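You operate a simulated robot arm through the tools that you are given. There is no shell and no other tool. Be economical: measure what you need, move in short steps, check, and stop when the job is done.

Carry out the task below with a simulated two-armed robot. There is one attempt and no reset: what you move stays moved.

TASK
On the far end of the grey table, fold the blue cloth in half.

Only the result counts: the job must be done as asked and must still hold three seconds after the hand-in. Knocking over, shifting, dropping, spilling or breaking anything else fails it. Flat cloth is picked up by pressing the open fingertips on it (5 to 10 N) and closing them slowly along it; thin cloth reads only 2 to 8 mm in the jaws.

THE ROBOT
Two 7-joint arms with three-finger grippers on one trunk, on a base that drives. Base frame: it is fixed to the floor where the robot stands at the start and does not move with it; the origin is under the middle of the robot, x ahead of it, y to its left, z up; the surface under the hand at the start is at about z = 0.75. Readings come in m, degrees, newtons and seconds.
The left shoulder is at the start at [0.06, 0.154, 0.928], the right one opposite. With the tool pointing down near the work surface each hand reaches from about 0.22 to 0.64 m from the robot's upright axis, wherever it stands, measured 20 degrees to its own side. Places, roughly: far end of the grey table [0.6, 0.1, 0.8]. Payload 2.69 kg a hand.
Tool frame (each hand has its own): the origin (TCP) lies between the finger pads and is the grasp point; the fingertips stand 0.029 m ahead of it; z points along the fingers, y is the line along which they close. Largest opening 0.12 m; the body of the gripper starts 0.078 m behind the TCP.
Orientation is that of the tool frame in the base frame, as a unit quaternion [w, x, y, z]. With the fingers straight down and closing along the base's y, the tool's x points along the base's -x, its y along +y and its z along -z.

THE INTERFACE
- The arms move only by the tool move_arm. It takes "left_commands", "right_commands" or both (then of equal length, played together; a hand with none holds still); each is a list of rows, each a list of 7 numbers: the turn, a rotation vector about the tool's x, y, z in units of 8 degrees (1.0 is 8 degrees), then the shift along the tool's x, y, z in units of 25 mm (1.0 is 25 mm), then the finger opening in m, from 0 to 0.12. In form: [[wx, wy, wz, x, y, z, hand], ...]. A call has 1 to 12 rows; each row shifts and turns the commanded pose from where the row before left it, along the tool's axes as they then stand. A call with a number of a shift or a turn outside -1 to 1 is refused whole. Rows are played at 5 a second. More than 0.05 m and 8.6 degrees between two rows, or a gripper value outside its range, and nothing of the call is played. A pose out of reach is approached as far as the arm can. The call stops where the force on the tool passes 40 N (or 10 N more than at its start, if that is more) or the arm is blocked; 0.2 s more then pass. The fingers move at their own pace and stop on an object; they squeeze with about 20 N. The grip force told is the motor's: it shows also when the fingers shut on nothing. Time passes only in rows, and 0.2 s behind the last, so rows that do not move let the fingers close. It gives the time, the measured TCP pose, the force on the tool (base axes), the opening and the grip force at its end, in the units of the frame above (readings bear some noise), with the torque about the TCP (base axes, N m) and any sound that the robot's microphone picked up.
- Cameras (640 x 400 px; columns grow to the right, rows downward): "scene" is now at [0.1741, 0.0337, 1.0712]; the picture's right is [0.41, -0.91, 0.00], its down [-0.55, -0.24, -0.80] and it looks along [0.73, 0.33, -0.60] (base axes); focal length 214 px, centre (320, 200). "left" rides on the left gripper at [0.063, 0, -0.104] in its tool frame; the picture's right is [-0.01, 1.00, 0.00], its down [-0.83, 0.00, -0.56] and it looks along [-0.56, 0.00, 0.83] (tool axes); focal length 275 px, centre (320, 200). "right" rides on the right gripper at [0.063, 0, -0.104] in its tool frame; the picture's right is [0.00, 1.00, 0.00], its down [-0.83, 0.00, -0.56] and it looks along [-0.56, 0.00, 0.83] (tool axes); focal length 275 px, centre (320, 200). There is no depth. A picture from a camera that has moved, and an enlarged one, comes with that camera's place and axes in the base frame and with its lens.
- capture(camera): a new picture of that camera. It takes no simulated time.
- move_column(by): slides the trunk up (or, below 0, down) by that many m; the arms and the scene camera ride with it, the base frame stays. It gives what a move gives, with no picture.
- steer(legs): drives the robot by 1 to 6 legs, each [ahead, left, turn to the left] in m, m and degrees, along the robot's own axes; the way and the turn of a leg run together, so that a leg with both is an arc; at most 1.5 m and 180 degrees a leg. The arms and the cameras ride along, it lands a little off, and it stops where it bumps. It gives what a move gives.
- pan_tilt(pan, tilt): turns the head with the scene camera to pan (to the left, within 80 degrees either way) and tilt (down, from -29 to 69), counted from straight ahead of the robot. It gives what a move gives.
- zoom(camera, box): a new picture of the part [left, top, right, bottom] of that camera's present view, enlarged. It takes no simulated time.
- hand_in(): hands the job in; it is judged then, once.

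Go step by step. Nothing tells you exact positions but the pictures and the camera data: compare them with the known pose of the tool, close in by small moves and look again before you grip or let go. The budget is 120 turns and 108 pictures, counting those below and the enlarged ones. Unless the task says otherwise, let go and move clear before handing in, and close with one line.

The tools are called after "Request:" as name(argument=value, ...) on one line, values as JSON. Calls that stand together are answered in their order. move_arm: Moves the arms, as the interface text tells. Its arguments: {"type":"object","properties":{"left_commands":{"type":"array","items":{"type":"array","items":{"type":"number"}}},"right_commands":{"type":"array","items":{"type":"array","items":{"type":"number"}}}},"required":[]} The other tools are called the same way: move_column (by) slides the trunk up or down; steer (legs) drives the base; pan_tilt (pan, tilt) turns the head that bears the scene camera; capture (camera) takes a picture; zoom (camera, box) takes an enlarged picture of a part of a camera's view; hand_in () hands the job in.

At the start:

```text
time_s: 0.0
left_position: [0.3932, 0.4326, 0.9734]
left_orientation: [0.0, -0.001, 1.0, 0.0]
left_wrist_force: [0.0, -0.5, 0.0]
left_torque: [-0.01, 0.02, 0.01]
left_gripper_width: 0.1197
left_grip_force: 0.0
right_position: [0.455, -0.0719, 0.9349]
right_orientation: [0.001, 0.0, 1.0, 0.0]
right_wrist_force: [0.7, -0.1, 0.1]
right_torque: [0.01, -0.01, 0.0]
right_gripper_width: 0.1199
right_grip_force: 0.2
trunk travel left (down, up): [-0.3, 0.138]
robot x, y, heading: [0.0024, -0.0016, -0.2]
head pan, tilt: [24.2, 36.8]
```

scene: 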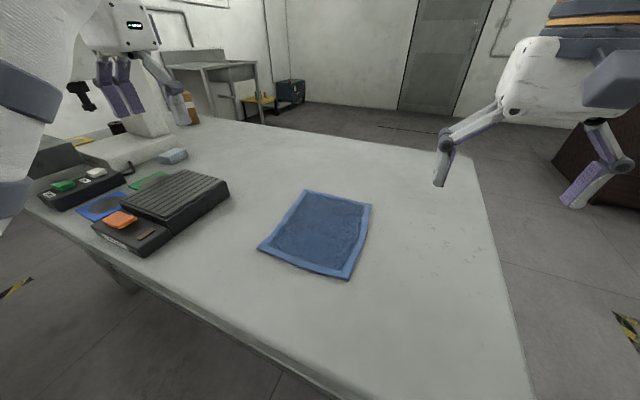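
right: 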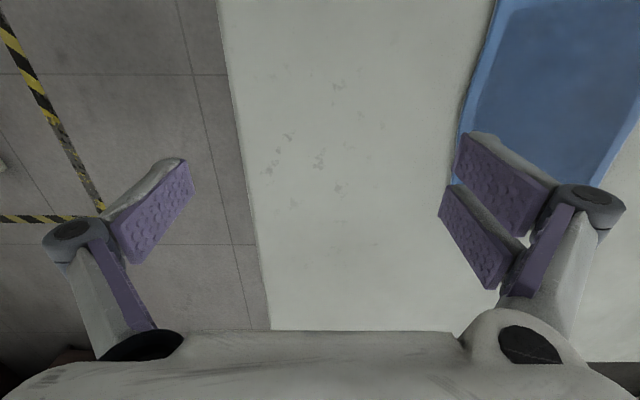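
left: 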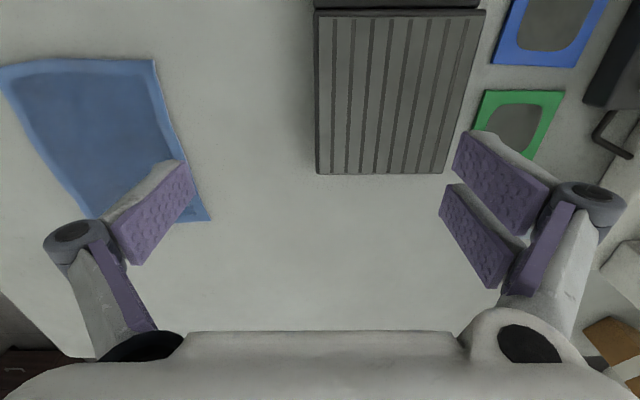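

The cloth lies at roughly x 0.38–0.60, y 0.08–0.26. I'll fold the near edge over to the far edge with both hands. First I'll bring the left hand inward, then shift the base left so that the cloth is centred in front of the robot.

Request:
move_arm(left_commands=[[0, 0, 0, 0, -1, 0, 0.12], [0, 0, 0, 0, -1, 0, 0.12], [0, 0, 0, 0, -1, 0, 0.12], [0, 0, 0, 0, -1, 0, 0.12], [0, 0, 0, 0, -0.8, 0, 0.12]])

Request:
steer(legs=[[0, 0.15, 0]])

Request:
move_arm(left_commands=[[0, 0, 0.9375, 0, 0, 0, 0.12], [0, 0, 0.9375, 0, 0, 0, 0.12], [0, 0, 0.9375, 0, 0, 0, 0.12], [0, 0, 0.9375, 0, 0, 0, 0.12], [0, 0, 0.9375, 0, 0, 0, 0.12], [0, 0, 0.9375, 0, 0, 0, 0.12], [0, 0, 0.9375, 0, 0, 0, 0.12], [0, 0, 0.9375, 0, 0, 0, 0.12], [0, 0, 0.9375, 0, 0, 0, 0.12], [0, 0, 0.9375, 0, 0, 0, 0.12], [0, 0, 0.9375, 0, 0, 0, 0.12], [0, 0, 0.9375, 0, 0, 0, 0.12]], right_commands=[[0, 0, -0.9375, 0, 0, 0, 0.12], [0, 0, -0.9375, 0, 0, 0, 0.12], [0, 0, -0.9375, 0, 0, 0, 0.12], [0, 0, -0.9375, 0, 0, 0, 0.12], [0, 0, -0.9375, 0, 0, 0, 0.12], [0, 0, -0.9375, 0, 0, 0, 0.12], [0, 0, -0.9375, 0, 0, 0, 0.12], [0, 0, -0.9375, 0, 0, 0, 0.12], [0, 0, -0.9375, 0, 0, 0, 0.12], [0, 0, -0.9375, 0, 0, 0, 0.12], [0, 0, -0.9375, 0, 0, 0, 0.12], [0, 0, -0.9375, 0, 0, 0, 0.12]])

Request:
pan_tilt(pan=0, tilt=50)

Request:
capture(camera="scene")

```text
time_s: 1.2
left_position: [0.412, 0.3321, 0.9791]
left_orientation: [-0.001, 0.0, 1.0, -0.001]
left_wrist_force: [0.2, -0.6, 0.0]
left_torque: [0.03, -0.02, 0.03]
left_gripper_width: 0.1199
left_grip_force: 0.0
left hand out of reach, approached as far as the arm can: row 4, 5
right_position: [0.4547, -0.0717, 0.9349]
right_orientation: [0.001, 0.0, 1.0, 0.0]
right_wrist_force: [0.2, 0.1, 0.7]
right_torque: [0.02, -0.02, 0.0]
right_gripper_width: 0.1198
right_grip_force: 0.1
trunk travel left (down, up): [-0.3, 0.138]
robot x, y, heading: [0.0029, -0.0033, 0.1]
head pan, tilt: [24.2, 36.8]
```

```text
time_s: 3.0
left_position: [0.4107, 0.4845, 0.9801]
left_orientation: [-0.001, -0.001, 1.0, -0.001]
left_wrist_force: [-0.9, 0.5, -0.1]
left_torque: [-0.03, 0.01, 0.0]
left_gripper_width: 0.1199
left_grip_force: 0.2
right_position: [0.4553, 0.0783, 0.9347]
right_orientation: [0.001, -0.001, 1.0, 0.0]
right_wrist_force: [-0.6, -1.0, -0.1]
right_torque: [-0.03, -0.02, 0.01]
right_gripper_width: 0.1199
right_grip_force: 0.1
trunk travel left (down, up): [-0.3, 0.138]
robot x, y, heading: [-0.0026, 0.1508, 0.0]
head pan, tilt: [24.2, 36.8]
```

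```text
time_s: 5.6
left_position: [0.4113, 0.4838, 0.9798]
left_orientation: [0.001, 0.708, 0.706, 0.0]
left_wrist_force: [1.6, 0.3, 0.3]
left_torque: [0.02, 0.01, 0.01]
left_gripper_width: 0.1201
left_grip_force: 0.0
right_position: [0.456, 0.0785, 0.9351]
right_orientation: [-0.001, 0.708, -0.706, 0.001]
right_wrist_force: [0.0, 0.0, 0.3]
right_torque: [0.05, 0.01, -0.03]
right_gripper_width: 0.1201
right_grip_force: 0.1
trunk travel left (down, up): [-0.3, 0.138]
robot x, y, heading: [-0.0009, 0.1529, -0.1]
head pan, tilt: [24.2, 36.8]
```

```text
time_s: 6.5
left_position: [0.412, 0.4834, 0.9784]
left_orientation: [0.0, 0.707, 0.707, -0.002]
left_wrist_force: [0.7, 0.0, -0.7]
left_torque: [-0.01, 0.0, -0.02]
left_gripper_width: 0.1204
left_grip_force: 0.0
right_position: [0.4539, 0.0781, 0.9345]
right_orientation: [0.001, -0.707, 0.707, -0.001]
right_wrist_force: [-0.7, -0.5, 0.6]
right_torque: [0.0, 0.0, -0.01]
right_gripper_width: 0.1199
right_grip_force: 0.0
trunk travel left (down, up): [-0.3, 0.138]
robot x, y, heading: [-0.0013, 0.1493, -0.1]
head pan, tilt: [0.0, 50.0]
```

```text
104 pictures are left
camera scene: at [0.1757, 0.1841, 1.0751], right [0.4, -0.92, 0.0], down [-0.51, -0.23, -0.83], along [0.76, 0.33, -0.56], focal length 214 px, centre (320, 200)
```

scene: 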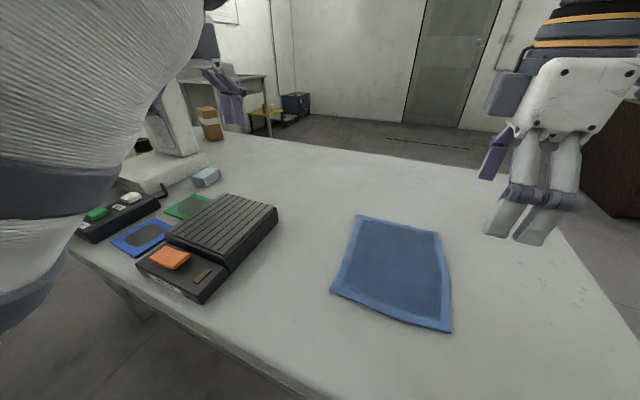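

The base moved as asked, and both hands are turned so the fingers close along x. The head may still have been turning in that picture, so I'll take another.

Request:
capture(camera="scene")

Request:
capture(camera="left")

Request:
capture(camera="right")

```text
103 pictures are left
camera scene: at [0.1757, 0.1841, 1.0751], right [0.4, -0.92, 0.0], down [-0.51, -0.23, -0.83], along [0.76, 0.33, -0.56], focal length 214 px, centre (320, 200)
```

scene: 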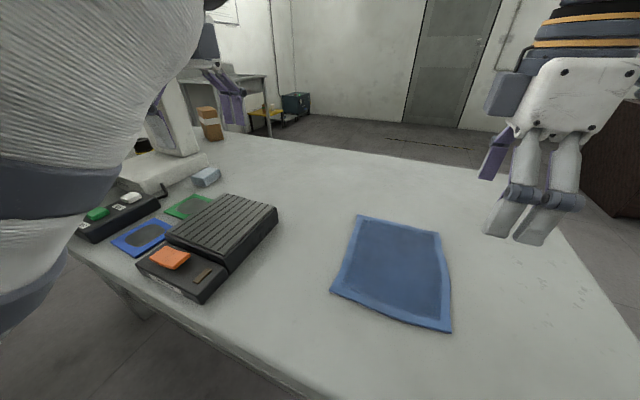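

```text
102 pictures are left
camera left: at [0.4126, 0.546, 1.0834], right [1.0, 0.0, 0.0], down [0.0, -0.83, 0.56], along [-0.01, -0.56, -0.83], focal length 275 px, centre (320, 200)
```

left: 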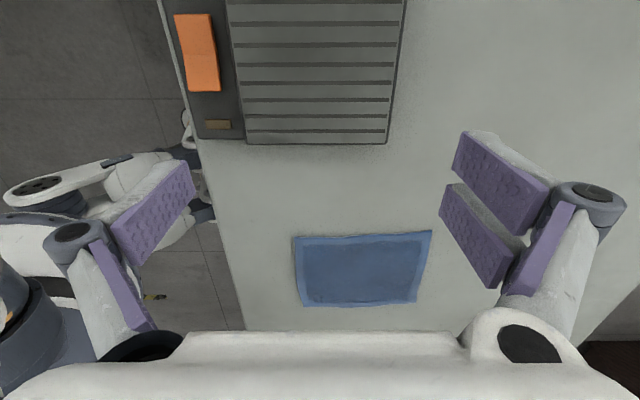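

```text
101 pictures are left
camera right: at [0.4563, 0.015, 1.0398], right [-1.0, 0.0, 0.0], down [0.0, 0.83, 0.56], along [0.0, 0.56, -0.83], focal length 275 px, centre (320, 200)
```

right: 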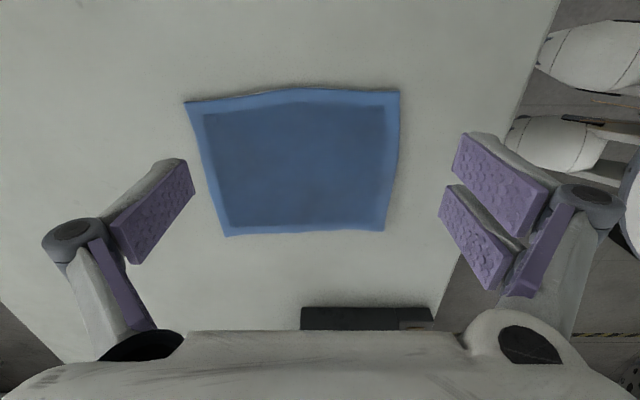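

Three views agree on the cloth corners: near (0.377, 0.079) and (0.368, 0.26), far (0.594, 0.088) and (0.587, 0.271). I'll bring both hands over the near corners at a safe height.

Request:
move_arm(left_commands=[[0, 0, 0, 0, 0, 1, 0.05], [0, 0, 0, 0, 0, 1, 0.05], [0, 0, 0, 0, 0, 1, 0.05], [0, 0, 0, -1, 0, 0, 0.05], [0, 0, 0, -1, 0, 0, 0.05], [0, 0, 0, -1, 0, 0, 0.05], [0, 0, 0, -1, 0, 0, 0.05], [0, 0, 0, -1, 0, 0, 0.05], [0, 0, 0, -1, 0, 0, 0.05], [0, 0, 0, -1, 0, 0, 0.05], [0, 0, 0, -1, -0.2, 0.3, 0.05], [0, 0, 0, -1, -0.2, 0.3, 0.05]], right_commands=[[0, 0, 0, -0.3, 0.72, 1, 0.05], [0, 0, 0, -0.3, 0.72, 1, 0.05], [0, 0, 0, -0.28, 0.72, 1, 0.05], [0, 0, 0, 0, 0, 0, 0.05], [0, 0, 0, 0, 0, 0, 0.05], [0, 0, 0, 0, 0, 0, 0.05], [0, 0, 0, 0, 0, 0, 0.05], [0, 0, 0, 0, 0, 0, 0.05], [0, 0, 0, 0, 0, 0, 0.05], [0, 0, 0, 0, 0, 0, 0.05], [0, 0, 0, 0, 0, 0, 0.05], [0, 0, 0, 0, 0, 0, 0.05]])

Request:
capture(camera="left")

Request:
capture(camera="right")

Request:
capture(camera="scene")

```text
time_s: 9.1
left_position: [0.5186, 0.3402, 0.8881]
left_orientation: [0.0, 0.706, 0.708, -0.005]
left_wrist_force: [-0.7, 0.0, -0.2]
left_torque: [-0.02, 0.0, -0.02]
left_gripper_width: 0.0501
left_grip_force: 0.1
left hand out of reach, approached as far as the arm can: row 1, 3, 4, 5, 6, 7, 8, 9, 10, 11, 12
right_position: [0.402, 0.1, 0.8591]
right_orientation: [-0.001, 0.707, -0.707, 0.001]
right_wrist_force: [0.6, 0.1, 0.3]
right_torque: [0.0, -0.02, -0.01]
right_gripper_width: 0.0501
right_grip_force: 0.0
trunk travel left (down, up): [-0.3, 0.138]
robot x, y, heading: [-0.0009, 0.151, -0.3]
head pan, tilt: [0.0, 50.0]
```

```text
100 pictures are left
camera left: at [0.5185, 0.4029, 0.9927], right [1.0, 0.0, -0.01], down [0.0, -0.83, 0.56], along [-0.01, -0.56, -0.83], focal length 275 px, centre (320, 200)
```

left: 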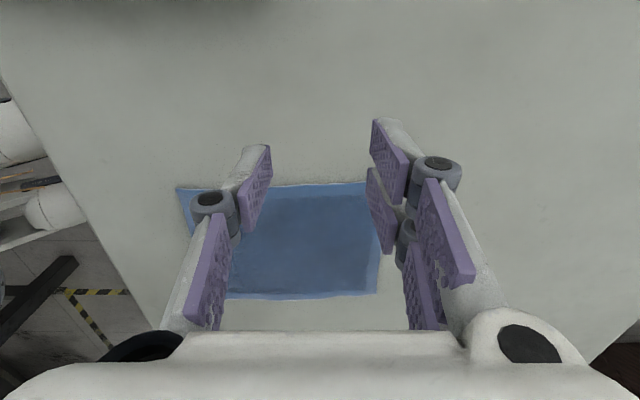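

```text
99 pictures are left
camera right: at [0.4028, 0.0363, 0.9645], right [-1.0, 0.0, 0.0], down [0.0, 0.83, 0.56], along [0.0, 0.56, -0.83], focal length 275 px, centre (320, 200)
```

right: 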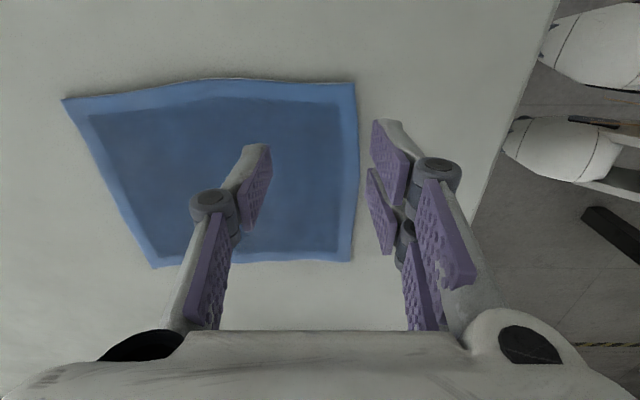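

```text
98 pictures are left
camera scene: at [0.1755, 0.146, 1.0581], right [-0.03, -1.0, 0.0], down [-0.71, 0.02, -0.7], along [0.7, -0.02, -0.71], focal length 214 px, centre (320, 200)
```

scene: 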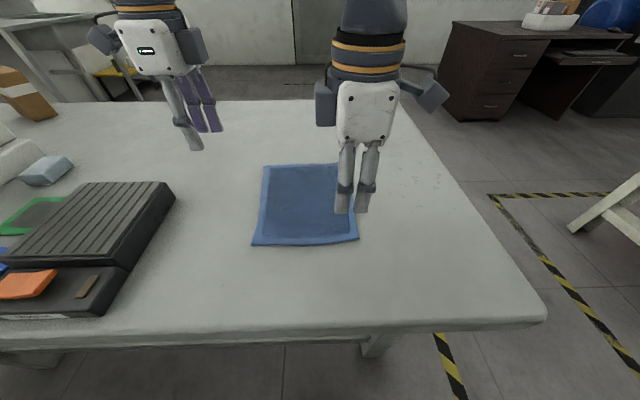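

The right hand is in place, but the left one hit some limit and strayed to (0.52, 0.34). I'll try moving it inward at this greater x to see how it responds.

Request:
move_arm(left_commands=[[0, 0, 0, -1, 0, 0, 0.05], [0, 0, 0, -1, 0, 0, 0.05], [0, 0, 0, -1, 0, 0, 0.05]])

```text
time_s: 9.9
left_position: [0.5288, 0.2696, 0.8868]
left_orientation: [-0.003, 0.705, 0.709, -0.008]
left_wrist_force: [0.1, -0.9, -0.2]
left_torque: [-0.01, 0.02, -0.02]
left_gripper_width: 0.0499
left_grip_force: 0.1
left hand out of reach, approached as far as the arm can: row 1, 2
right_position: [0.4014, 0.1002, 0.8602]
right_orientation: [-0.001, 0.707, -0.707, 0.001]
right_wrist_force: [-0.6, 0.2, -0.2]
right_torque: [0.0, -0.01, 0.02]
right_gripper_width: 0.05
right_grip_force: 0.1
trunk travel left (down, up): [-0.3, 0.138]
robot x, y, heading: [-0.0015, 0.1503, -0.2]
head pan, tilt: [0.0, 50.0]
```

It follows now, with commands starting from the measured pose. Next I'll try pulling the left hand back toward x = 0.40.

Request:
move_arm(left_commands=[[0, 0, 0, 0, -1, 0, 0.05], [0, 0, 0, 0, -1, 0, 0.05], [0, 0, 0, 0, -1, 0, 0.05], [0, 0, 0, 0, -1, 0, 0.05]])

```text
time_s: 10.9
left_position: [0.528, 0.2707, 0.8873]
left_orientation: [-0.001, 0.705, 0.709, -0.006]
left_wrist_force: [-1.2, -0.1, 0.2]
left_torque: [0.04, 0.0, 0.0]
left_gripper_width: 0.0499
left_grip_force: 0.1
left hand out of reach, approached as far as the arm can: row 1, 2, 3, 4
right_position: [0.4027, 0.0991, 0.8585]
right_orientation: [0.0, 0.708, -0.706, 0.0]
right_wrist_force: [0.7, -0.6, -0.5]
right_torque: [-0.04, 0.01, -0.01]
right_gripper_width: 0.05
right_grip_force: 0.0
trunk travel left (down, up): [-0.3, 0.138]
robot x, y, heading: [-0.0025, 0.149, -0.0]
head pan, tilt: [0.0, 50.0]
```

A joint limit stops the left arm from pulling in. I'll turn the left wrist back and try the pull again.

Request:
move_arm(left_commands=[[0, 0, -1, 0, 0, 0, 0.05], [0, 0, -1, 0, 0, 0, 0.05], [0, 0, -1, 0, 0, 0, 0.05], [0, 0, -1, 0, 0, 0, 0.05], [0, 0, -1, 0, 0, 0, 0.05], [0, 0, -1, 0, 0, 0, 0.05], [0, 0, -1, 0, 0, 0, 0.05], [0, 0, -1, 0, 0, 0, 0.05], [0, 0, -1, 0, 0, 0, 0.05], [0, 0, -1, 0, 0, 0, 0.05], [0, 0, -1, 0, 0, 0, 0.05], [0, 0, -0.25, 0, 0, 0, 0.05]])

Request:
move_arm(left_commands=[[0, 0, 0, 1, 0, 0, 0.05], [0, 0, 0, 1, 0, 0, 0.05]])

```text
time_s: 13.5
left_position: [0.5283, 0.2687, 0.8874]
left_orientation: [-0.003, -0.002, 1.0, -0.001]
left_wrist_force: [-0.8, 0.2, 0.2]
left_torque: [-0.03, 0.01, 0.0]
left_gripper_width: 0.0501
left_grip_force: 0.0
right_position: [0.4021, 0.0992, 0.8592]
right_orientation: [0.001, -0.707, 0.708, 0.0]
right_wrist_force: [-0.2, 0.1, 0.1]
right_torque: [0.0, -0.01, 0.0]
right_gripper_width: 0.0502
right_grip_force: 0.1
trunk travel left (down, up): [-0.3, 0.138]
robot x, y, heading: [0.0016, 0.1496, 0.2]
head pan, tilt: [0.0, 50.0]
```

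```text
time_s: 14.1
left_position: [0.5288, 0.2663, 0.8879]
left_orientation: [-0.002, 0.0, 1.0, -0.001]
left_wrist_force: [0.2, -0.1, -0.2]
left_torque: [-0.03, 0.0, 0.0]
left_gripper_width: 0.0503
left_grip_force: 0.0
left hand out of reach, approached as far as the arm can: row 1, 2
right_position: [0.4018, 0.0993, 0.8584]
right_orientation: [0.0, 0.707, -0.707, 0.001]
right_wrist_force: [-1.0, 0.3, 0.6]
right_torque: [0.01, -0.02, -0.01]
right_gripper_width: 0.0501
right_grip_force: 0.1
trunk travel left (down, up): [-0.3, 0.138]
robot x, y, heading: [-0.0034, 0.1506, 0.2]
head pan, tilt: [0.0, 50.0]
```

Wrist yaw isn't the cause, so it must be the elbow configuration. I'll look at the left arm.

Request:
pan_tilt(pan=50, tilt=20)

Request:
move_arm(left_commands=[[0, 0, 0, 0, 0, 0, 0.05], [0, 0, 0, 0, 0, 0, 0.05], [0, 0, 0, 0, 0, 0, 0.05]])

Request:
capture(camera="scene")

Request:
pan_tilt(pan=-50, tilt=20)

Request:
move_arm(left_commands=[[0, 0, 0, 0, 0, 0, 0.05], [0, 0, 0, 0, 0, 0, 0.05], [0, 0, 0, 0, 0, 0, 0.05]])

Request:
capture(camera="scene")

```text
time_s: 15.3
left_position: [0.5291, 0.2667, 0.8903]
left_orientation: [0.0, 0.001, 1.0, -0.001]
left_wrist_force: [0.8, 0.9, -0.1]
left_torque: [-0.02, 0.0, -0.01]
left_gripper_width: 0.0499
left_grip_force: 0.1
right_position: [0.4013, 0.0997, 0.8594]
right_orientation: [-0.001, 0.707, -0.707, 0.0]
right_wrist_force: [0.1, -0.2, 0.1]
right_torque: [-0.02, 0.01, 0.0]
right_gripper_width: 0.0499
right_grip_force: 0.0
trunk travel left (down, up): [-0.3, 0.138]
robot x, y, heading: [-0.0, 0.1501, -0.3]
head pan, tilt: [50.0, 20.0]
```

```text
time_s: 16.1
left_position: [0.5294, 0.268, 0.8906]
left_orientation: [0.0, 0.0, 1.0, -0.001]
left_wrist_force: [0.1, 0.0, 0.0]
left_torque: [-0.01, 0.01, 0.03]
left_gripper_width: 0.0501
left_grip_force: 0.0
right_position: [0.4022, 0.1004, 0.8587]
right_orientation: [0.001, -0.707, 0.707, -0.001]
right_wrist_force: [-0.2, 0.3, -0.9]
right_torque: [0.01, 0.01, 0.02]
right_gripper_width: 0.0498
right_grip_force: 0.0
trunk travel left (down, up): [-0.3, 0.138]
robot x, y, heading: [0.0012, 0.1488, 0.2]
head pan, tilt: [50.0, 20.0]
```

```text
97 pictures are left
camera scene: at [0.1545, 0.2198, 1.0977], right [0.77, -0.64, 0.0], down [-0.22, -0.26, -0.94], along [0.6, 0.72, -0.34], focal length 214 px, centre (320, 200)
```

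scene: 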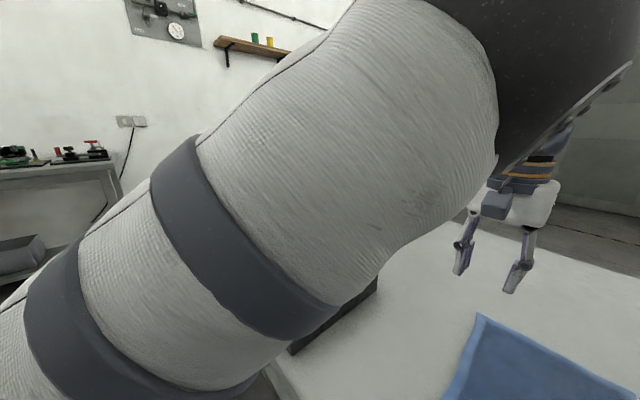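

```text
time_s: 17.8
left_position: [0.5291, 0.2669, 0.8901]
left_orientation: [0.0, 0.0, 1.0, -0.001]
left_wrist_force: [0.0, -0.1, -1.1]
left_torque: [0.01, -0.01, 0.0]
left_gripper_width: 0.0499
left_grip_force: 0.1
right_position: [0.4031, 0.0999, 0.8596]
right_orientation: [0.001, -0.707, 0.707, -0.001]
right_wrist_force: [0.2, 0.2, 0.3]
right_torque: [0.0, 0.0, -0.02]
right_gripper_width: 0.0501
right_grip_force: 0.1
trunk travel left (down, up): [-0.3, 0.138]
robot x, y, heading: [-0.0008, 0.1529, -0.0]
head pan, tilt: [-50.0, 20.0]
```

```text
time_s: 18.6
left_position: [0.5293, 0.2665, 0.89]
left_orientation: [0.0, 0.0, 1.0, -0.001]
left_wrist_force: [0.4, -0.8, -0.6]
left_torque: [0.0, 0.01, 0.01]
left_gripper_width: 0.05
left_grip_force: 0.1
right_position: [0.4015, 0.0997, 0.8589]
right_orientation: [0.0, -0.707, 0.707, -0.001]
right_wrist_force: [-0.4, -0.4, 0.8]
right_torque: [-0.01, 0.05, 0.01]
right_gripper_width: 0.0501
right_grip_force: 0.0
trunk travel left (down, up): [-0.3, 0.138]
robot x, y, heading: [0.0022, 0.1483, 0.2]
head pan, tilt: [-50.0, 20.0]
```

```text
96 pictures are left
camera scene: at [0.1545, 0.0771, 1.0977], right [-0.77, -0.64, 0.0], down [-0.22, 0.26, -0.94], along [0.6, -0.72, -0.34], focal length 214 px, centre (320, 200)
```

scene: 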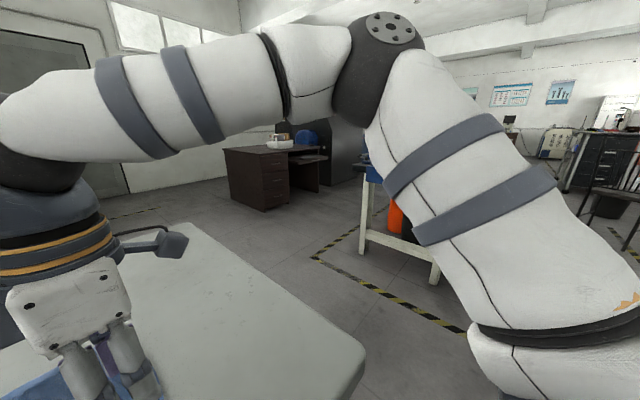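

The right elbow is out to the side, while the left one is straight ahead, so the left wrist runs out of bend. Tilting the left tool so its wrist goes outward should swing that elbow out, and then I'll pull in.

Request:
move_arm(left_commands=[[1, 0, 0, 0, 0, 0, 0.05], [1, 0, 0, 0, 0, 0, 0.05], [1, 0, 0, 0, 0, 0, 0.05], [1, 0, 0, 0, 0, 0, 0.05], [1, 0, 0, 0, 0, 0, 0.05], [0, 0, 0, 1, 0, 0, 0.05], [0, 0, 0, 1, 0, 0, 0.05], [0, 0, 0, 1, 0, 0, 0.05], [0, 0, 0, 1, 0, 0, 0.05]])

```text
time_s: 20.6
left_position: [0.4591, 0.2922, 0.8803]
left_orientation: [0.0, 0.001, 0.939, -0.344]
left_wrist_force: [0.0, 0.0, 0.0]
left_torque: [0.0, -0.01, 0.02]
left_gripper_width: 0.05
left_grip_force: 0.1
left hand out of reach, approached as far as the arm can: row 8, 9
right_position: [0.402, 0.0999, 0.8593]
right_orientation: [0.0, 0.708, -0.707, 0.001]
right_wrist_force: [0.3, 0.0, -0.2]
right_torque: [-0.02, -0.01, 0.01]
right_gripper_width: 0.0498
right_grip_force: 0.1
trunk travel left (down, up): [-0.3, 0.138]
robot x, y, heading: [-0.0005, 0.1505, -0.2]
head pan, tilt: [-50.0, 20.0]
```

That works: the hand came in to x = 0.46. I'll tilt further and keep pulling in.

Request:
move_arm(left_commands=[[1, 0, 0, 0, 0, 0, 0.05], [1, 0, 0, 0, 0, 0, 0.05], [1, 0, 0, 0, 0, 0, 0.05], [1, 0, 0, 0, 0, 0, 0.05], [0, 0, 0, 1, 0, 0, 0.05], [0, 0, 0, 1, 0, 0, 0.05], [0, 0, 0, 1, 0, 0, 0.05], [0, 0, 0, 1, 0, 0, 0.05]])

Request:
pan_tilt(pan=50, tilt=20)

Request:
move_arm(left_commands=[[0, 0, 0, 0, 0, 0, 0.05], [0, 0, 0, 0, 0, 0, 0.05]])

Request:
capture(camera="scene")

```text
time_s: 22.4
left_position: [0.3604, 0.2918, 0.8815]
left_orientation: [0.0, 0.0, 0.809, -0.588]
left_wrist_force: [-0.1, -0.6, -0.1]
left_torque: [-0.03, 0.04, -0.01]
left_gripper_width: 0.0499
left_grip_force: 0.1
right_position: [0.4016, 0.0991, 0.859]
right_orientation: [0.001, -0.707, 0.707, -0.001]
right_wrist_force: [-0.2, -0.5, -0.1]
right_torque: [-0.02, -0.01, 0.0]
right_gripper_width: 0.05
right_grip_force: 0.0
trunk travel left (down, up): [-0.3, 0.138]
robot x, y, heading: [-0.0015, 0.1492, 0.1]
head pan, tilt: [-50.0, 20.0]
```

```text
time_s: 24.2
left_position: [0.3609, 0.2909, 0.8808]
left_orientation: [0.0, 0.0, 0.809, -0.588]
left_wrist_force: [0.1, -0.6, -0.7]
left_torque: [-0.01, 0.0, -0.01]
left_gripper_width: 0.05
left_grip_force: 0.0
right_position: [0.4014, 0.1002, 0.8596]
right_orientation: [0.002, -0.706, 0.708, 0.0]
right_wrist_force: [0.3, -0.4, 1.1]
right_torque: [0.01, -0.01, 0.01]
right_gripper_width: 0.0502
right_grip_force: 0.0
trunk travel left (down, up): [-0.3, 0.138]
robot x, y, heading: [0.0013, 0.1504, 0.2]
head pan, tilt: [50.0, 20.0]
```

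```text
time_s: 24.8
left_position: [0.3599, 0.291, 0.8804]
left_orientation: [0.001, 0.0, 0.808, -0.589]
left_wrist_force: [0.3, 0.1, 0.2]
left_torque: [0.01, -0.02, 0.05]
left_gripper_width: 0.0502
left_grip_force: 0.1
right_position: [0.402, 0.1004, 0.8582]
right_orientation: [-0.001, 0.708, -0.707, 0.001]
right_wrist_force: [-0.6, -0.5, 0.0]
right_torque: [0.04, -0.02, -0.05]
right_gripper_width: 0.0497
right_grip_force: 0.0
trunk travel left (down, up): [-0.3, 0.138]
robot x, y, heading: [0.0001, 0.1509, -0.1]
head pan, tilt: [50.0, 20.0]
```

```text
95 pictures are left
camera scene: at [0.1545, 0.2198, 1.0977], right [0.77, -0.64, 0.0], down [-0.22, -0.26, -0.94], along [0.6, 0.72, -0.34], focal length 214 px, centre (320, 200)
```

scene: 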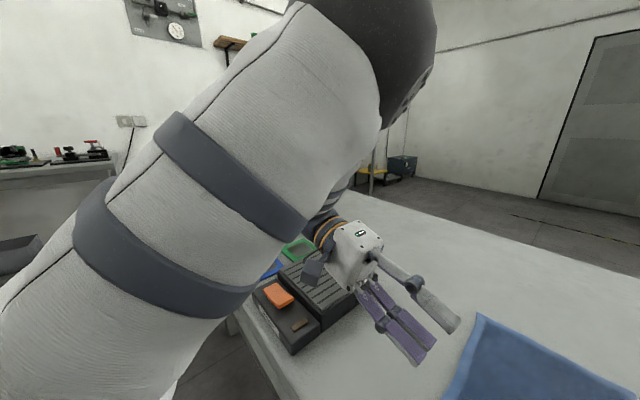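

The elbow has swung out and the left hand reached x = 0.36. I'll now untilt it there and see how far it follows.

Request:
move_arm(left_commands=[[-1, 0, 0, 0, 0, 0, 0.05], [-1, 0, 0, 0, 0, 0, 0.05], [-1, 0, 0, 0, 0, 0, 0.05], [-1, 0, 0, 0, 0, 0, 0.05], [-1, 0, 0, 0, 0, 0, 0.05], [-1, 0, 0, 0, 0, 0, 0.05]])

```text
time_s: 26.2
left_position: [0.4185, 0.3802, 0.8363]
left_orientation: [0.0, 0.0, 0.978, -0.208]
left_wrist_force: [0.9, -0.6, 0.0]
left_torque: [0.02, -0.03, 0.02]
left_gripper_width: 0.05
left_grip_force: 0.1
left hand out of reach, approached as far as the arm can: row 2, 3, 4, 5, 6
right_position: [0.4025, 0.1009, 0.8585]
right_orientation: [0.0, -0.707, 0.707, 0.0]
right_wrist_force: [-0.1, 0.0, 1.2]
right_torque: [0.0, 0.0, 0.01]
right_gripper_width: 0.0498
right_grip_force: 0.1
trunk travel left (down, up): [-0.3, 0.138]
robot x, y, heading: [0.0013, 0.1501, 0.1]
head pan, tilt: [50.0, 20.0]
```

Untilting pushes the hand back out. Its inner limit seems smaller when the hand is high relative to the shoulder, so lowering the trunk might help. I'll test that by raising the left hand, straightening it and pulling in.

Request:
move_arm(left_commands=[[0, 0, 0, 0, 0.4, -0.9, 0.05], [0, 0, 0, 0, 0.4, -0.9, 0.05], [0, 0, 0, 0, 0.4, -0.9, 0.05], [0, 0, 0, 0, 0.4, -0.9, 0.05], [0, 0, 0, 0, 0.4, -0.9, 0.05], [0, 0, 0, 0, 0.4, -0.9, 0.05], [0, 0, 0, 0, 0.4, -0.9, 0.05], [0, 0, 0, 0, 0.4, -0.9, 0.05]])

Request:
move_arm(left_commands=[[-1, 0, 0, 0, 0, 0, 0.05], [-1, 0, 0, 0, 0, 0, 0.05], [-1, 0, 0, 0, 0, 0, 0.05], [0, 0, 0, 0, -1, 0, 0.05], [0, 0, 0, 0, -1, 0, 0.05], [0, 0, 0, 0, -1, 0, 0.05], [0, 0, 0, 0, -1, 0, 0.05]])

```text
time_s: 28.0
left_position: [0.4183, 0.5259, 0.9677]
left_orientation: [-0.001, 0.001, 0.978, -0.209]
left_wrist_force: [-0.6, -0.1, 0.3]
left_torque: [-0.02, 0.0, 0.03]
left_gripper_width: 0.0504
left_grip_force: 0.0
right_position: [0.4018, 0.0989, 0.8589]
right_orientation: [-0.001, 0.707, -0.707, 0.002]
right_wrist_force: [0.3, -1.6, -0.1]
right_torque: [-0.01, 0.0, -0.01]
right_gripper_width: 0.05
right_grip_force: 0.0
trunk travel left (down, up): [-0.3, 0.138]
robot x, y, heading: [-0.0026, 0.1509, -0.0]
head pan, tilt: [50.0, 20.0]
```

```text
time_s: 29.6
left_position: [0.4471, 0.4508, 0.9762]
left_orientation: [-0.002, 0.0, 1.0, -0.002]
left_wrist_force: [0.3, 0.4, -0.3]
left_torque: [0.01, 0.02, 0.0]
left_gripper_width: 0.0501
left_grip_force: 0.1
left hand out of reach, approached as far as the arm can: row 6, 7
right_position: [0.4021, 0.0995, 0.859]
right_orientation: [0.001, -0.707, 0.707, -0.001]
right_wrist_force: [0.2, 1.1, -0.6]
right_torque: [-0.02, -0.03, 0.0]
right_gripper_width: 0.0499
right_grip_force: 0.0
trunk travel left (down, up): [-0.3, 0.138]
robot x, y, heading: [0.0016, 0.1507, -0.1]
head pan, tilt: [50.0, 20.0]
```

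I got the sign of that slide wrong, which was harmless. The hand is straight again and I'll go higher before pulling in.

Request:
move_arm(left_commands=[[0, 0, 0, 0, 0, -1, 0.05], [0, 0, 0, 0, 0, -1, 0.05], [0, 0, 0, 0, 0, -1, 0.05], [0, 0, 0, 0, 0, -1, 0.05], [0, 0, 0, 0, -1, 0, 0.05], [0, 0, 0, 0, -1, 0, 0.05], [0, 0, 0, 0, -1, 0, 0.05], [0, 0, 0, 0, -1, 0, 0.05], [0, 0, 0, 0, -1, 0, 0.05], [0, 0, 0, 0, -1, 0, 0.05], [0, 0, 0, 1, 0, 0, 0.05], [0, 0, 0, 1, 0, 0, 0.05]])

```text
time_s: 32.2
left_position: [0.4852, 0.3241, 1.0361]
left_orientation: [0.0, 0.0, 1.0, -0.001]
left_wrist_force: [-1.1, -0.3, 0.0]
left_torque: [-0.01, 0.0, 0.0]
left_gripper_width: 0.0499
left_grip_force: 0.0
left hand out of reach, approached as far as the arm can: row 4, 5, 6, 7, 8, 9, 10, 11, 12
right_position: [0.4015, 0.099, 0.8601]
right_orientation: [0.0, -0.707, 0.707, 0.0]
right_wrist_force: [-0.3, 0.2, 0.2]
right_torque: [0.0, -0.01, -0.02]
right_gripper_width: 0.0499
right_grip_force: 0.1
trunk travel left (down, up): [-0.3, 0.138]
robot x, y, heading: [0.001, 0.1492, -0.1]
head pan, tilt: [50.0, 20.0]
```

Height doesn't help, but an outward tilt clearly does. A tilted left hand closing along x still puts both fingertips down evenly, so I'll use about 48° of outward tilt.

Request:
move_arm(left_commands=[[1, 0, 0, 0, 0, 0, 0.05], [1, 0, 0, 0, 0, 0, 0.05], [1, 0, 0, 0, 0, 0, 0.05], [1, 0, 0, 0, 0, 0, 0.05], [1, 0, 0, 0, 0, 0, 0.05], [1, 0, 0, 0, 0, 0, 0.05], [0, 0, 0, 0.68, 0.594, 0.966, 0.05], [0, 0, 0, 0.68, 0.594, 0.966, 0.05], [0, 0, 0, 0.68, 0.594, 0.966, 0.05], [0, 0, 0, 0.68, 0.594, 0.966, 0.05], [0, 0, 0, 0.68, 0.594, 0.966, 0.05]])

Request:
move_arm(left_commands=[[0, 0, 1, 0, 0, 0, 0.05], [0, 0, 1, 0, 0, 0, 0.05], [0, 0, 1, 0, 0, 0, 0.05], [0, 0, 1, 0, 0, 0, 0.05], [0, 0, 1, 0, 0, 0, 0.05], [0, 0, 1, 0, 0, 0, 0.05], [0, 0, 1, 0, 0, 0, 0.05], [0, 0, 1, 0, 0, 0, 0.05], [0, 0, 1, 0, 0, 0, 0.05], [0, 0, 1, 0, 0, 0, 0.05], [0, 0, 1, 0, 0, 0, 0.05], [0, 0, 0.25, 0, 0, 0, 0.05]])

```text
time_s: 34.6
left_position: [0.424, 0.2979, 0.8814]
left_orientation: [0.001, 0.001, 0.913, -0.408]
left_wrist_force: [0.1, 0.8, -0.5]
left_torque: [0.0, 0.01, 0.03]
left_gripper_width: 0.05
left_grip_force: 0.1
left hand out of reach, approached as far as the arm can: row 1, 2, 3, 5, 10, 11
right_position: [0.4027, 0.0993, 0.8598]
right_orientation: [0.0, -0.707, 0.707, -0.001]
right_wrist_force: [0.0, -0.1, 0.1]
right_torque: [0.05, 0.01, 0.02]
right_gripper_width: 0.0501
right_grip_force: 0.1
trunk travel left (down, up): [-0.3, 0.138]
robot x, y, heading: [-0.0024, 0.1552, 0.1]
head pan, tilt: [50.0, 20.0]
```

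```text
time_s: 37.2
left_position: [0.4252, 0.2978, 0.8824]
left_orientation: [0.288, 0.647, 0.645, -0.288]
left_wrist_force: [0.7, -1.1, 0.7]
left_torque: [0.03, 0.04, 0.01]
left_gripper_width: 0.0501
left_grip_force: 0.1
right_position: [0.4022, 0.0999, 0.8593]
right_orientation: [0.0, -0.707, 0.708, 0.0]
right_wrist_force: [-0.4, -0.1, 0.3]
right_torque: [-0.02, -0.02, -0.02]
right_gripper_width: 0.05
right_grip_force: 0.0
trunk travel left (down, up): [-0.3, 0.138]
robot x, y, heading: [0.0009, 0.151, -0.0]
head pan, tilt: [50.0, 20.0]
```

Now the left hand closes along x with a tilt of about 48°. I'll tilt it a bit more and move it in over the near-left corner.

Request:
move_arm(left_commands=[[0, -1, 0, 0, 0, 0, 0.05], [0, -1, 0, 0, 0, 0, 0.05], [0, 0, 0, 0.427, -0.4, 0.95, 0.05], [0, 0, 0, 0.427, -0.4, 0.95, 0.05], [0, 0, 0, 0.427, -0.4, 0.95, 0.05]])

Request:
pan_tilt(pan=0, tilt=55)

Request:
move_arm(left_commands=[[0, 0, 0, 0, 0, 0, 0.05], [0, 0, 0, 0, 0, 0, 0.05]])

Request:
capture(camera="scene")

Request:
capture(camera="left")

```text
time_s: 38.4
left_position: [0.3951, 0.246, 0.8237]
left_orientation: [0.375, 0.6, 0.599, -0.376]
left_wrist_force: [-0.8, 0.0, -0.3]
left_torque: [-0.02, -0.01, -0.02]
left_gripper_width: 0.0499
left_grip_force: 0.1
right_position: [0.402, 0.0995, 0.8587]
right_orientation: [0.0, 0.707, -0.707, 0.0]
right_wrist_force: [0.8, 0.4, 0.1]
right_torque: [0.02, 0.0, 0.01]
right_gripper_width: 0.0499
right_grip_force: 0.1
trunk travel left (down, up): [-0.3, 0.138]
robot x, y, heading: [-0.0038, 0.1519, -0.1]
head pan, tilt: [50.0, 20.0]
```

```text
time_s: 39.6
left_position: [0.3945, 0.2465, 0.8236]
left_orientation: [0.375, 0.599, 0.599, -0.376]
left_wrist_force: [0.0, -0.5, 0.4]
left_torque: [0.02, 0.04, 0.01]
left_gripper_width: 0.0501
left_grip_force: 0.0
right_position: [0.4026, 0.0997, 0.8592]
right_orientation: [0.0, 0.707, -0.707, 0.0]
right_wrist_force: [0.4, -0.5, 0.3]
right_torque: [0.01, 0.0, 0.04]
right_gripper_width: 0.05
right_grip_force: 0.0
trunk travel left (down, up): [-0.3, 0.138]
robot x, y, heading: [-0.0004, 0.149, 0.1]
head pan, tilt: [0.0, 55.0]
```

```text
time_s: 40.2
left_position: [0.394, 0.2471, 0.8234]
left_orientation: [0.374, 0.6, 0.599, -0.375]
left_wrist_force: [-0.6, 0.4, 0.4]
left_torque: [-0.01, -0.02, 0.01]
left_gripper_width: 0.0501
left_grip_force: 0.1
right_position: [0.4017, 0.1005, 0.8575]
right_orientation: [0.001, -0.707, 0.707, 0.0]
right_wrist_force: [0.7, -0.1, 1.0]
right_torque: [-0.01, -0.01, 0.01]
right_gripper_width: 0.05
right_grip_force: 0.1
trunk travel left (down, up): [-0.3, 0.138]
robot x, y, heading: [0.0048, 0.149, 0.0]
head pan, tilt: [0.0, 55.0]
```

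```text
94 pictures are left
camera scene: at [0.1668, 0.1484, 1.0456], right [0.0, -1.0, 0.0], down [-0.82, 0.0, -0.57], along [0.57, 0.0, -0.82], focal length 214 px, centre (320, 200)
```

scene: 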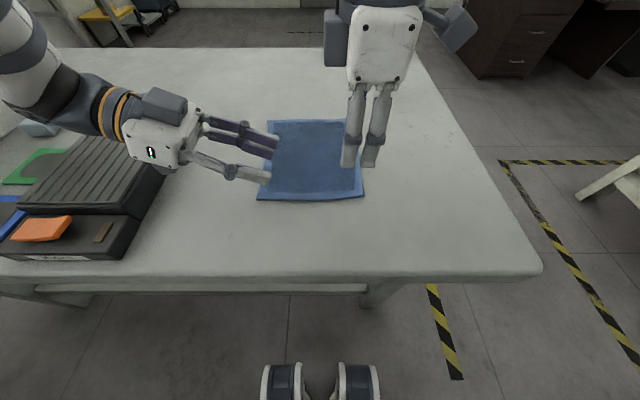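

```text
93 pictures are left
camera left: at [0.395, 0.3669, 0.8128], right [1.0, 0.0, 0.0], down [0.0, 0.14, 0.99], along [0.0, -0.99, 0.14], focal length 275 px, centre (320, 200)
```

left: 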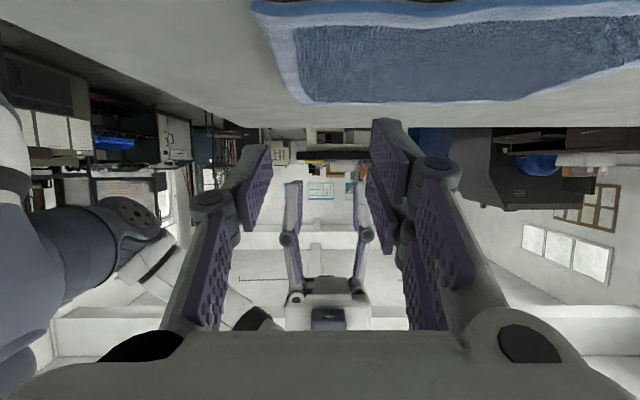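

The left hand reaches the corner at about 64° tilt, but its camera is on the underside and would come close to the table. I'll roll the hand 180° so the camera is on top.

Request:
move_arm(left_commands=[[0, 0, -1, 0, 0, 0, 0.05], [0, 0, -1, 0, 0, 0, 0.05], [0, 0, -1, 0, 0, 0, 0.05], [0, 0, -1, 0, 0, 0, 0.05], [0, 0, -1, 0, 0, 0, 0.05], [0, 0, -1, 0, 0, 0, 0.05], [0, 0, -1, 0, 0, 0, 0.05], [0, 0, -1, 0, 0, 0, 0.05], [0, 0, -1, 0, 0, 0, 0.05], [0, 0, -1, 0, 0, 0, 0.05], [0, 0, -1, 0, 0, 0, 0.05], [0, 0, -0.25, 0, 0, 0, 0.05]])

Request:
move_arm(left_commands=[[0, 0, -1, 0, 0, 0, 0.05], [0, 0, -1, 0, 0, 0, 0.05], [0, 0, -1, 0, 0, 0, 0.05], [0, 0, -1, 0, 0, 0, 0.05], [0, 0, -1, 0, 0, 0, 0.05], [0, 0, -1, 0, 0, 0, 0.05], [0, 0, -1, 0, 0, 0, 0.05], [0, 0, -1, 0, 0, 0, 0.05], [0, 0, -1, 0, 0, 0, 0.05], [0, 0, -1, 0, 0, 0, 0.05], [0, 0, -1, 0, 0, 0, 0.05], [0, 0, -0.25, 0, 0, 0, 0.05]])

Request:
capture(camera="left")

```text
time_s: 42.8
left_position: [0.3952, 0.2464, 0.8228]
left_orientation: [-0.001, -0.001, 0.848, -0.53]
left_wrist_force: [-0.2, -0.9, -0.4]
left_torque: [-0.01, 0.02, 0.02]
left_gripper_width: 0.0501
left_grip_force: 0.1
right_position: [0.4009, 0.0994, 0.8592]
right_orientation: [0.0, -0.707, 0.707, -0.001]
right_wrist_force: [0.9, -0.3, -0.2]
right_torque: [-0.01, 0.03, 0.0]
right_gripper_width: 0.0501
right_grip_force: 0.1
trunk travel left (down, up): [-0.3, 0.138]
robot x, y, heading: [-0.0016, 0.1501, -0.1]
head pan, tilt: [0.0, 55.0]
```

```text
time_s: 45.4
left_position: [0.3965, 0.2476, 0.8212]
left_orientation: [0.376, 0.6, -0.598, 0.375]
left_wrist_force: [0.3, 0.3, 0.5]
left_torque: [-0.01, 0.0, 0.02]
left_gripper_width: 0.0499
left_grip_force: 0.0
right_position: [0.4022, 0.0996, 0.859]
right_orientation: [0.001, -0.707, 0.708, 0.0]
right_wrist_force: [-0.7, -1.0, 1.2]
right_torque: [0.01, 0.0, -0.01]
right_gripper_width: 0.05
right_grip_force: 0.0
trunk travel left (down, up): [-0.3, 0.138]
robot x, y, heading: [-0.0001, 0.1493, -0.2]
head pan, tilt: [0.0, 55.0]
```

```text
92 pictures are left
camera left: at [0.3953, 0.3127, 0.9247], right [-1.0, 0.0, 0.0], down [0.0, 0.86, -0.5], along [0.0, -0.5, -0.86], focal length 275 px, centre (320, 200)
```

left: 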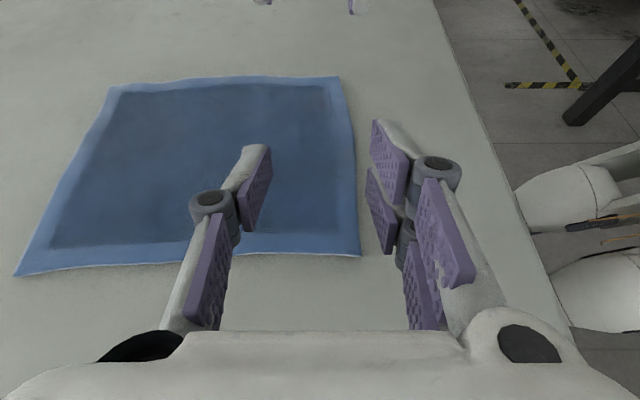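

The camera is on top now and the cloth corner is in clear view. I'll try to ease the tilt a little.

Request:
move_arm(left_commands=[[0, -1, 0, 0, 0, 0, 0.05], [0, -1, 0, 0, 0, 0, 0.05]])

```text
time_s: 46.0
left_position: [0.4094, 0.2608, 0.8102]
left_orientation: [0.29, 0.646, -0.644, 0.289]
left_wrist_force: [-0.5, -0.1, -0.1]
left_torque: [0.02, -0.03, -0.02]
left_gripper_width: 0.0502
left_grip_force: 0.0
left hand out of reach, approached as far as the arm can: row 2
right_position: [0.4019, 0.0993, 0.8595]
right_orientation: [-0.001, 0.707, -0.707, 0.0]
right_wrist_force: [-0.2, -0.3, 0.4]
right_torque: [-0.03, 0.0, 0.01]
right_gripper_width: 0.0499
right_grip_force: 0.1
trunk travel left (down, up): [-0.3, 0.138]
robot x, y, heading: [0.0026, 0.1511, 0.2]
head pan, tilt: [0.0, 55.0]
```

48° is just past the limit here, so I'll go back to 56°. At the same time I'll test the right hand's reach at the far edge.

Request:
move_arm(left_commands=[[0, 1, 0, 0, 0, 0, 0.05], [0, 0, 0, 0, 0.4, 0, 0.05], [0, 0, 0, 0, 0, 0, 0.05], [0, 0, 0, 0, 0, 0, 0.05], [0, 0, 0, 0, 0, 0, 0.05], [0, 0, 0, 0, 0, 0, 0.05], [0, 0, 0, 0, 0, 0, 0.05], [0, 0, 0, 0, 0, 0, 0.05]], right_commands=[[0, 0, 0, 0, -1, 0.3, 0.05], [0, 0, 0, 0, -1, 0.3, 0.05], [0, 0, 0, 0, -1, 0.3, 0.05], [0, 0, 0, 0, -1, 0.3, 0.05], [0, 0, 0, 0, -1, 0.3, 0.05], [0, 0, 0, 0, -1, 0.3, 0.05], [0, 0, 0, 0, -1, 0, 0.05], [0, 0, 0, 0, -0.8, 0, 0.05]])

```text
time_s: 47.8
left_position: [0.3988, 0.2605, 0.809]
left_orientation: [-0.333, -0.623, 0.625, -0.332]
left_wrist_force: [0.3, -0.6, -0.6]
left_torque: [-0.01, -0.01, 0.02]
left_gripper_width: 0.05
left_grip_force: 0.0
right_position: [0.5858, 0.0988, 0.8148]
right_orientation: [0.0, 0.708, -0.707, 0.001]
right_wrist_force: [-0.3, -0.3, 0.3]
right_torque: [-0.01, -0.01, 0.0]
right_gripper_width: 0.0499
right_grip_force: 0.1
right hand out of reach, approached as far as the arm can: row 8
trunk travel left (down, up): [-0.3, 0.138]
robot x, y, heading: [-0.0007, 0.1482, 0.1]
head pan, tilt: [0.0, 55.0]
```

The right hand can just reach the far edge at x = 0.586, which is enough. I'll bring it back to the near-right corner and lower both hands to just above the cloth with a 0.04 opening.

Request:
move_arm(left_commands=[[0, 0, 0, 0, 0, 0, 0.04], [0, 0, 0, 0, 0, 0, 0.04], [0, 0, 0, 0, 0, 0, 0.04], [0, 0, 0, 0, 0, 0, 0.04], [0, 0, 0, 0, 0, 0, 0.04], [0, 0, 0, 0, 0, 0, 0.04], [0, 0, 0, 0, 0, 0, 0.04], [0, 0, 0, 0, 0, 0, 0.04], [0, 0, 0, -0.5, 0, 0.33, 0.04], [0, 0, 0, -0.4, 0, 0.27, 0.04]], right_commands=[[0, 0, 0, 0, 0.905, 0, 0.04], [0, 0, 0, 0, 0.905, 0, 0.04], [0, 0, 0, 0, 0.905, 0, 0.04], [0, 0, 0, 0, 0.905, 0, 0.04], [0, 0, 0, 0, 0.905, 0, 0.04], [0, 0, 0, 0, 0.905, 0, 0.04], [0, 0, 0, 0, 0.905, 0, 0.04], [0, 0, 0, 0, 0.905, 0, 0.04], [0, 0, 0, 0, 0, 0.5, 0.04], [0, 0, 0, 0, 0, 0.5, 0.04]])

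Request:
capture(camera="left")

Request:
capture(camera="right")

Request:
capture(camera="scene")

```text
time_s: 50.0
left_position: [0.3981, 0.259, 0.7856]
left_orientation: [-0.332, -0.623, 0.624, -0.335]
left_wrist_force: [-3.0, 2.1, 22.4]
left_torque: [-0.19, 0.66, -0.08]
left_gripper_width: 0.0425
left_grip_force: 1.5
right_position: [0.4052, 0.1011, 0.7905]
right_orientation: [0.001, -0.707, 0.707, 0.0]
right_wrist_force: [-0.7, -0.6, -0.3]
right_torque: [0.01, -0.01, -0.02]
right_gripper_width: 0.04
right_grip_force: 0.1
trunk travel left (down, up): [-0.3, 0.138]
robot x, y, heading: [0.0034, 0.1501, -0.2]
head pan, tilt: [0.0, 55.0]
```

```text
91 pictures are left
camera left: at [0.3973, 0.3097, 0.8956], right [-1.0, 0.0, -0.01], down [0.01, 0.92, -0.38], along [0.01, -0.38, -0.92], focal length 275 px, centre (320, 200)
```

left: 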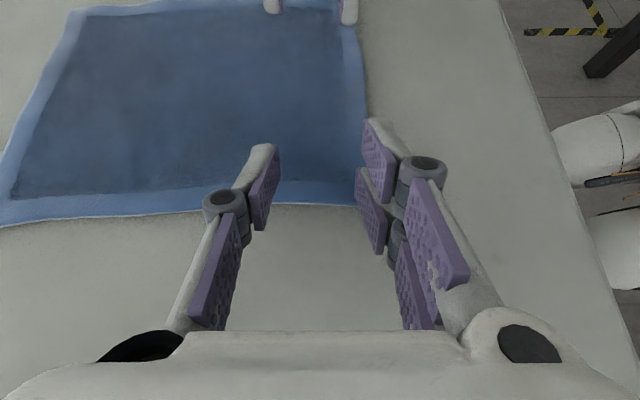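

```text
90 pictures are left
camera right: at [0.4051, 0.0367, 0.8965], right [-1.0, 0.0, 0.0], down [-0.01, 0.83, 0.56], along [0.0, 0.56, -0.83], focal length 275 px, centre (320, 200)
```

right: 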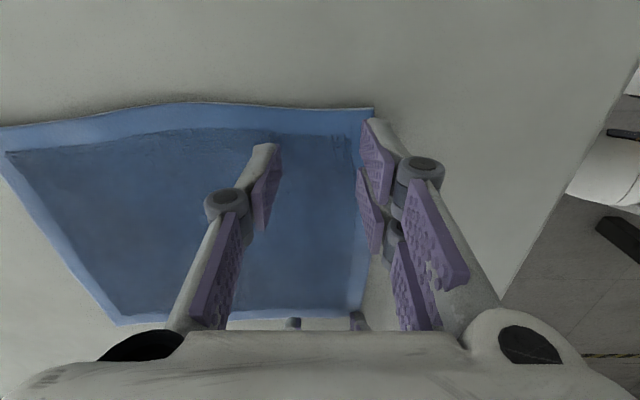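

```text
89 pictures are left
camera scene: at [0.1652, 0.1485, 1.0462], right [0.0, -1.0, 0.0], down [-0.82, 0.0, -0.57], along [0.57, 0.0, -0.82], focal length 214 px, centre (320, 200)
```

scene: 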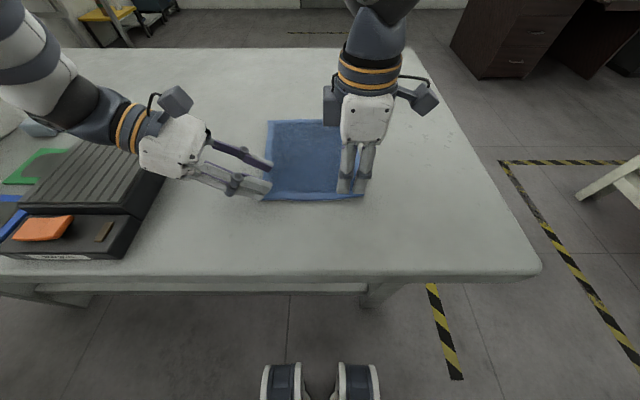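

The left tips already touch, with 22 N, and the near finger sits right at the cloth edge. I'll lift slightly, shift both hands in over the cloth, then press gently.

Request:
move_arm(left_commands=[[0, 0, 0, 0.25, 0, -0.17, 0.04], [0, 0, 0, 0, -0.48, 0, 0.04], [0, 0, 0, 0, 0, 0, 0.04]], right_commands=[[0, 0, 0, 0, -0.35, 0, 0.04], [0, 0, 0, 0, 0, 0.16, 0.04], [0, 0, 0, 0, 0, 0, 0.04]])

Request:
move_arm(left_commands=[[0, 0, 0, -0.1, 0, 0.07, 0.04], [0, 0, 0, 0, 0, 0, 0.04]], right_commands=[[0, 0, 0, 0, 0, 0.16, 0.04], [0, 0, 0, 0, 0, 0, 0.04]])

```text
time_s: 50.8
left_position: [0.41, 0.2602, 0.7914]
left_orientation: [0.332, 0.624, -0.624, 0.332]
left_wrist_force: [0.7, 0.7, 0.0]
left_torque: [0.03, 0.01, -0.01]
left_gripper_width: 0.0401
left_grip_force: 0.0
right_position: [0.414, 0.1006, 0.7858]
right_orientation: [0.0, -0.707, 0.707, -0.001]
right_wrist_force: [-0.2, 0.1, -0.4]
right_torque: [-0.04, 0.0, -0.04]
right_gripper_width: 0.04
right_grip_force: 0.1
trunk travel left (down, up): [-0.3, 0.138]
robot x, y, heading: [-0.0019, 0.151, 0.2]
head pan, tilt: [0.0, 55.0]
```

```text
time_s: 51.4
left_position: [0.4116, 0.2608, 0.7876]
left_orientation: [-0.333, -0.623, 0.625, -0.332]
left_wrist_force: [0.3, -0.5, 1.9]
left_torque: [-0.01, 0.02, 0.01]
left_gripper_width: 0.0404
left_grip_force: 0.1
right_position: [0.4156, 0.0991, 0.7815]
right_orientation: [0.001, -0.706, 0.708, -0.001]
right_wrist_force: [0.3, -0.9, 1.8]
right_torque: [-0.01, 0.07, 0.0]
right_gripper_width: 0.04
right_grip_force: 0.0
trunk travel left (down, up): [-0.3, 0.138]
robot x, y, heading: [0.0011, 0.1507, 0.1]
head pan, tilt: [0.0, 55.0]
```

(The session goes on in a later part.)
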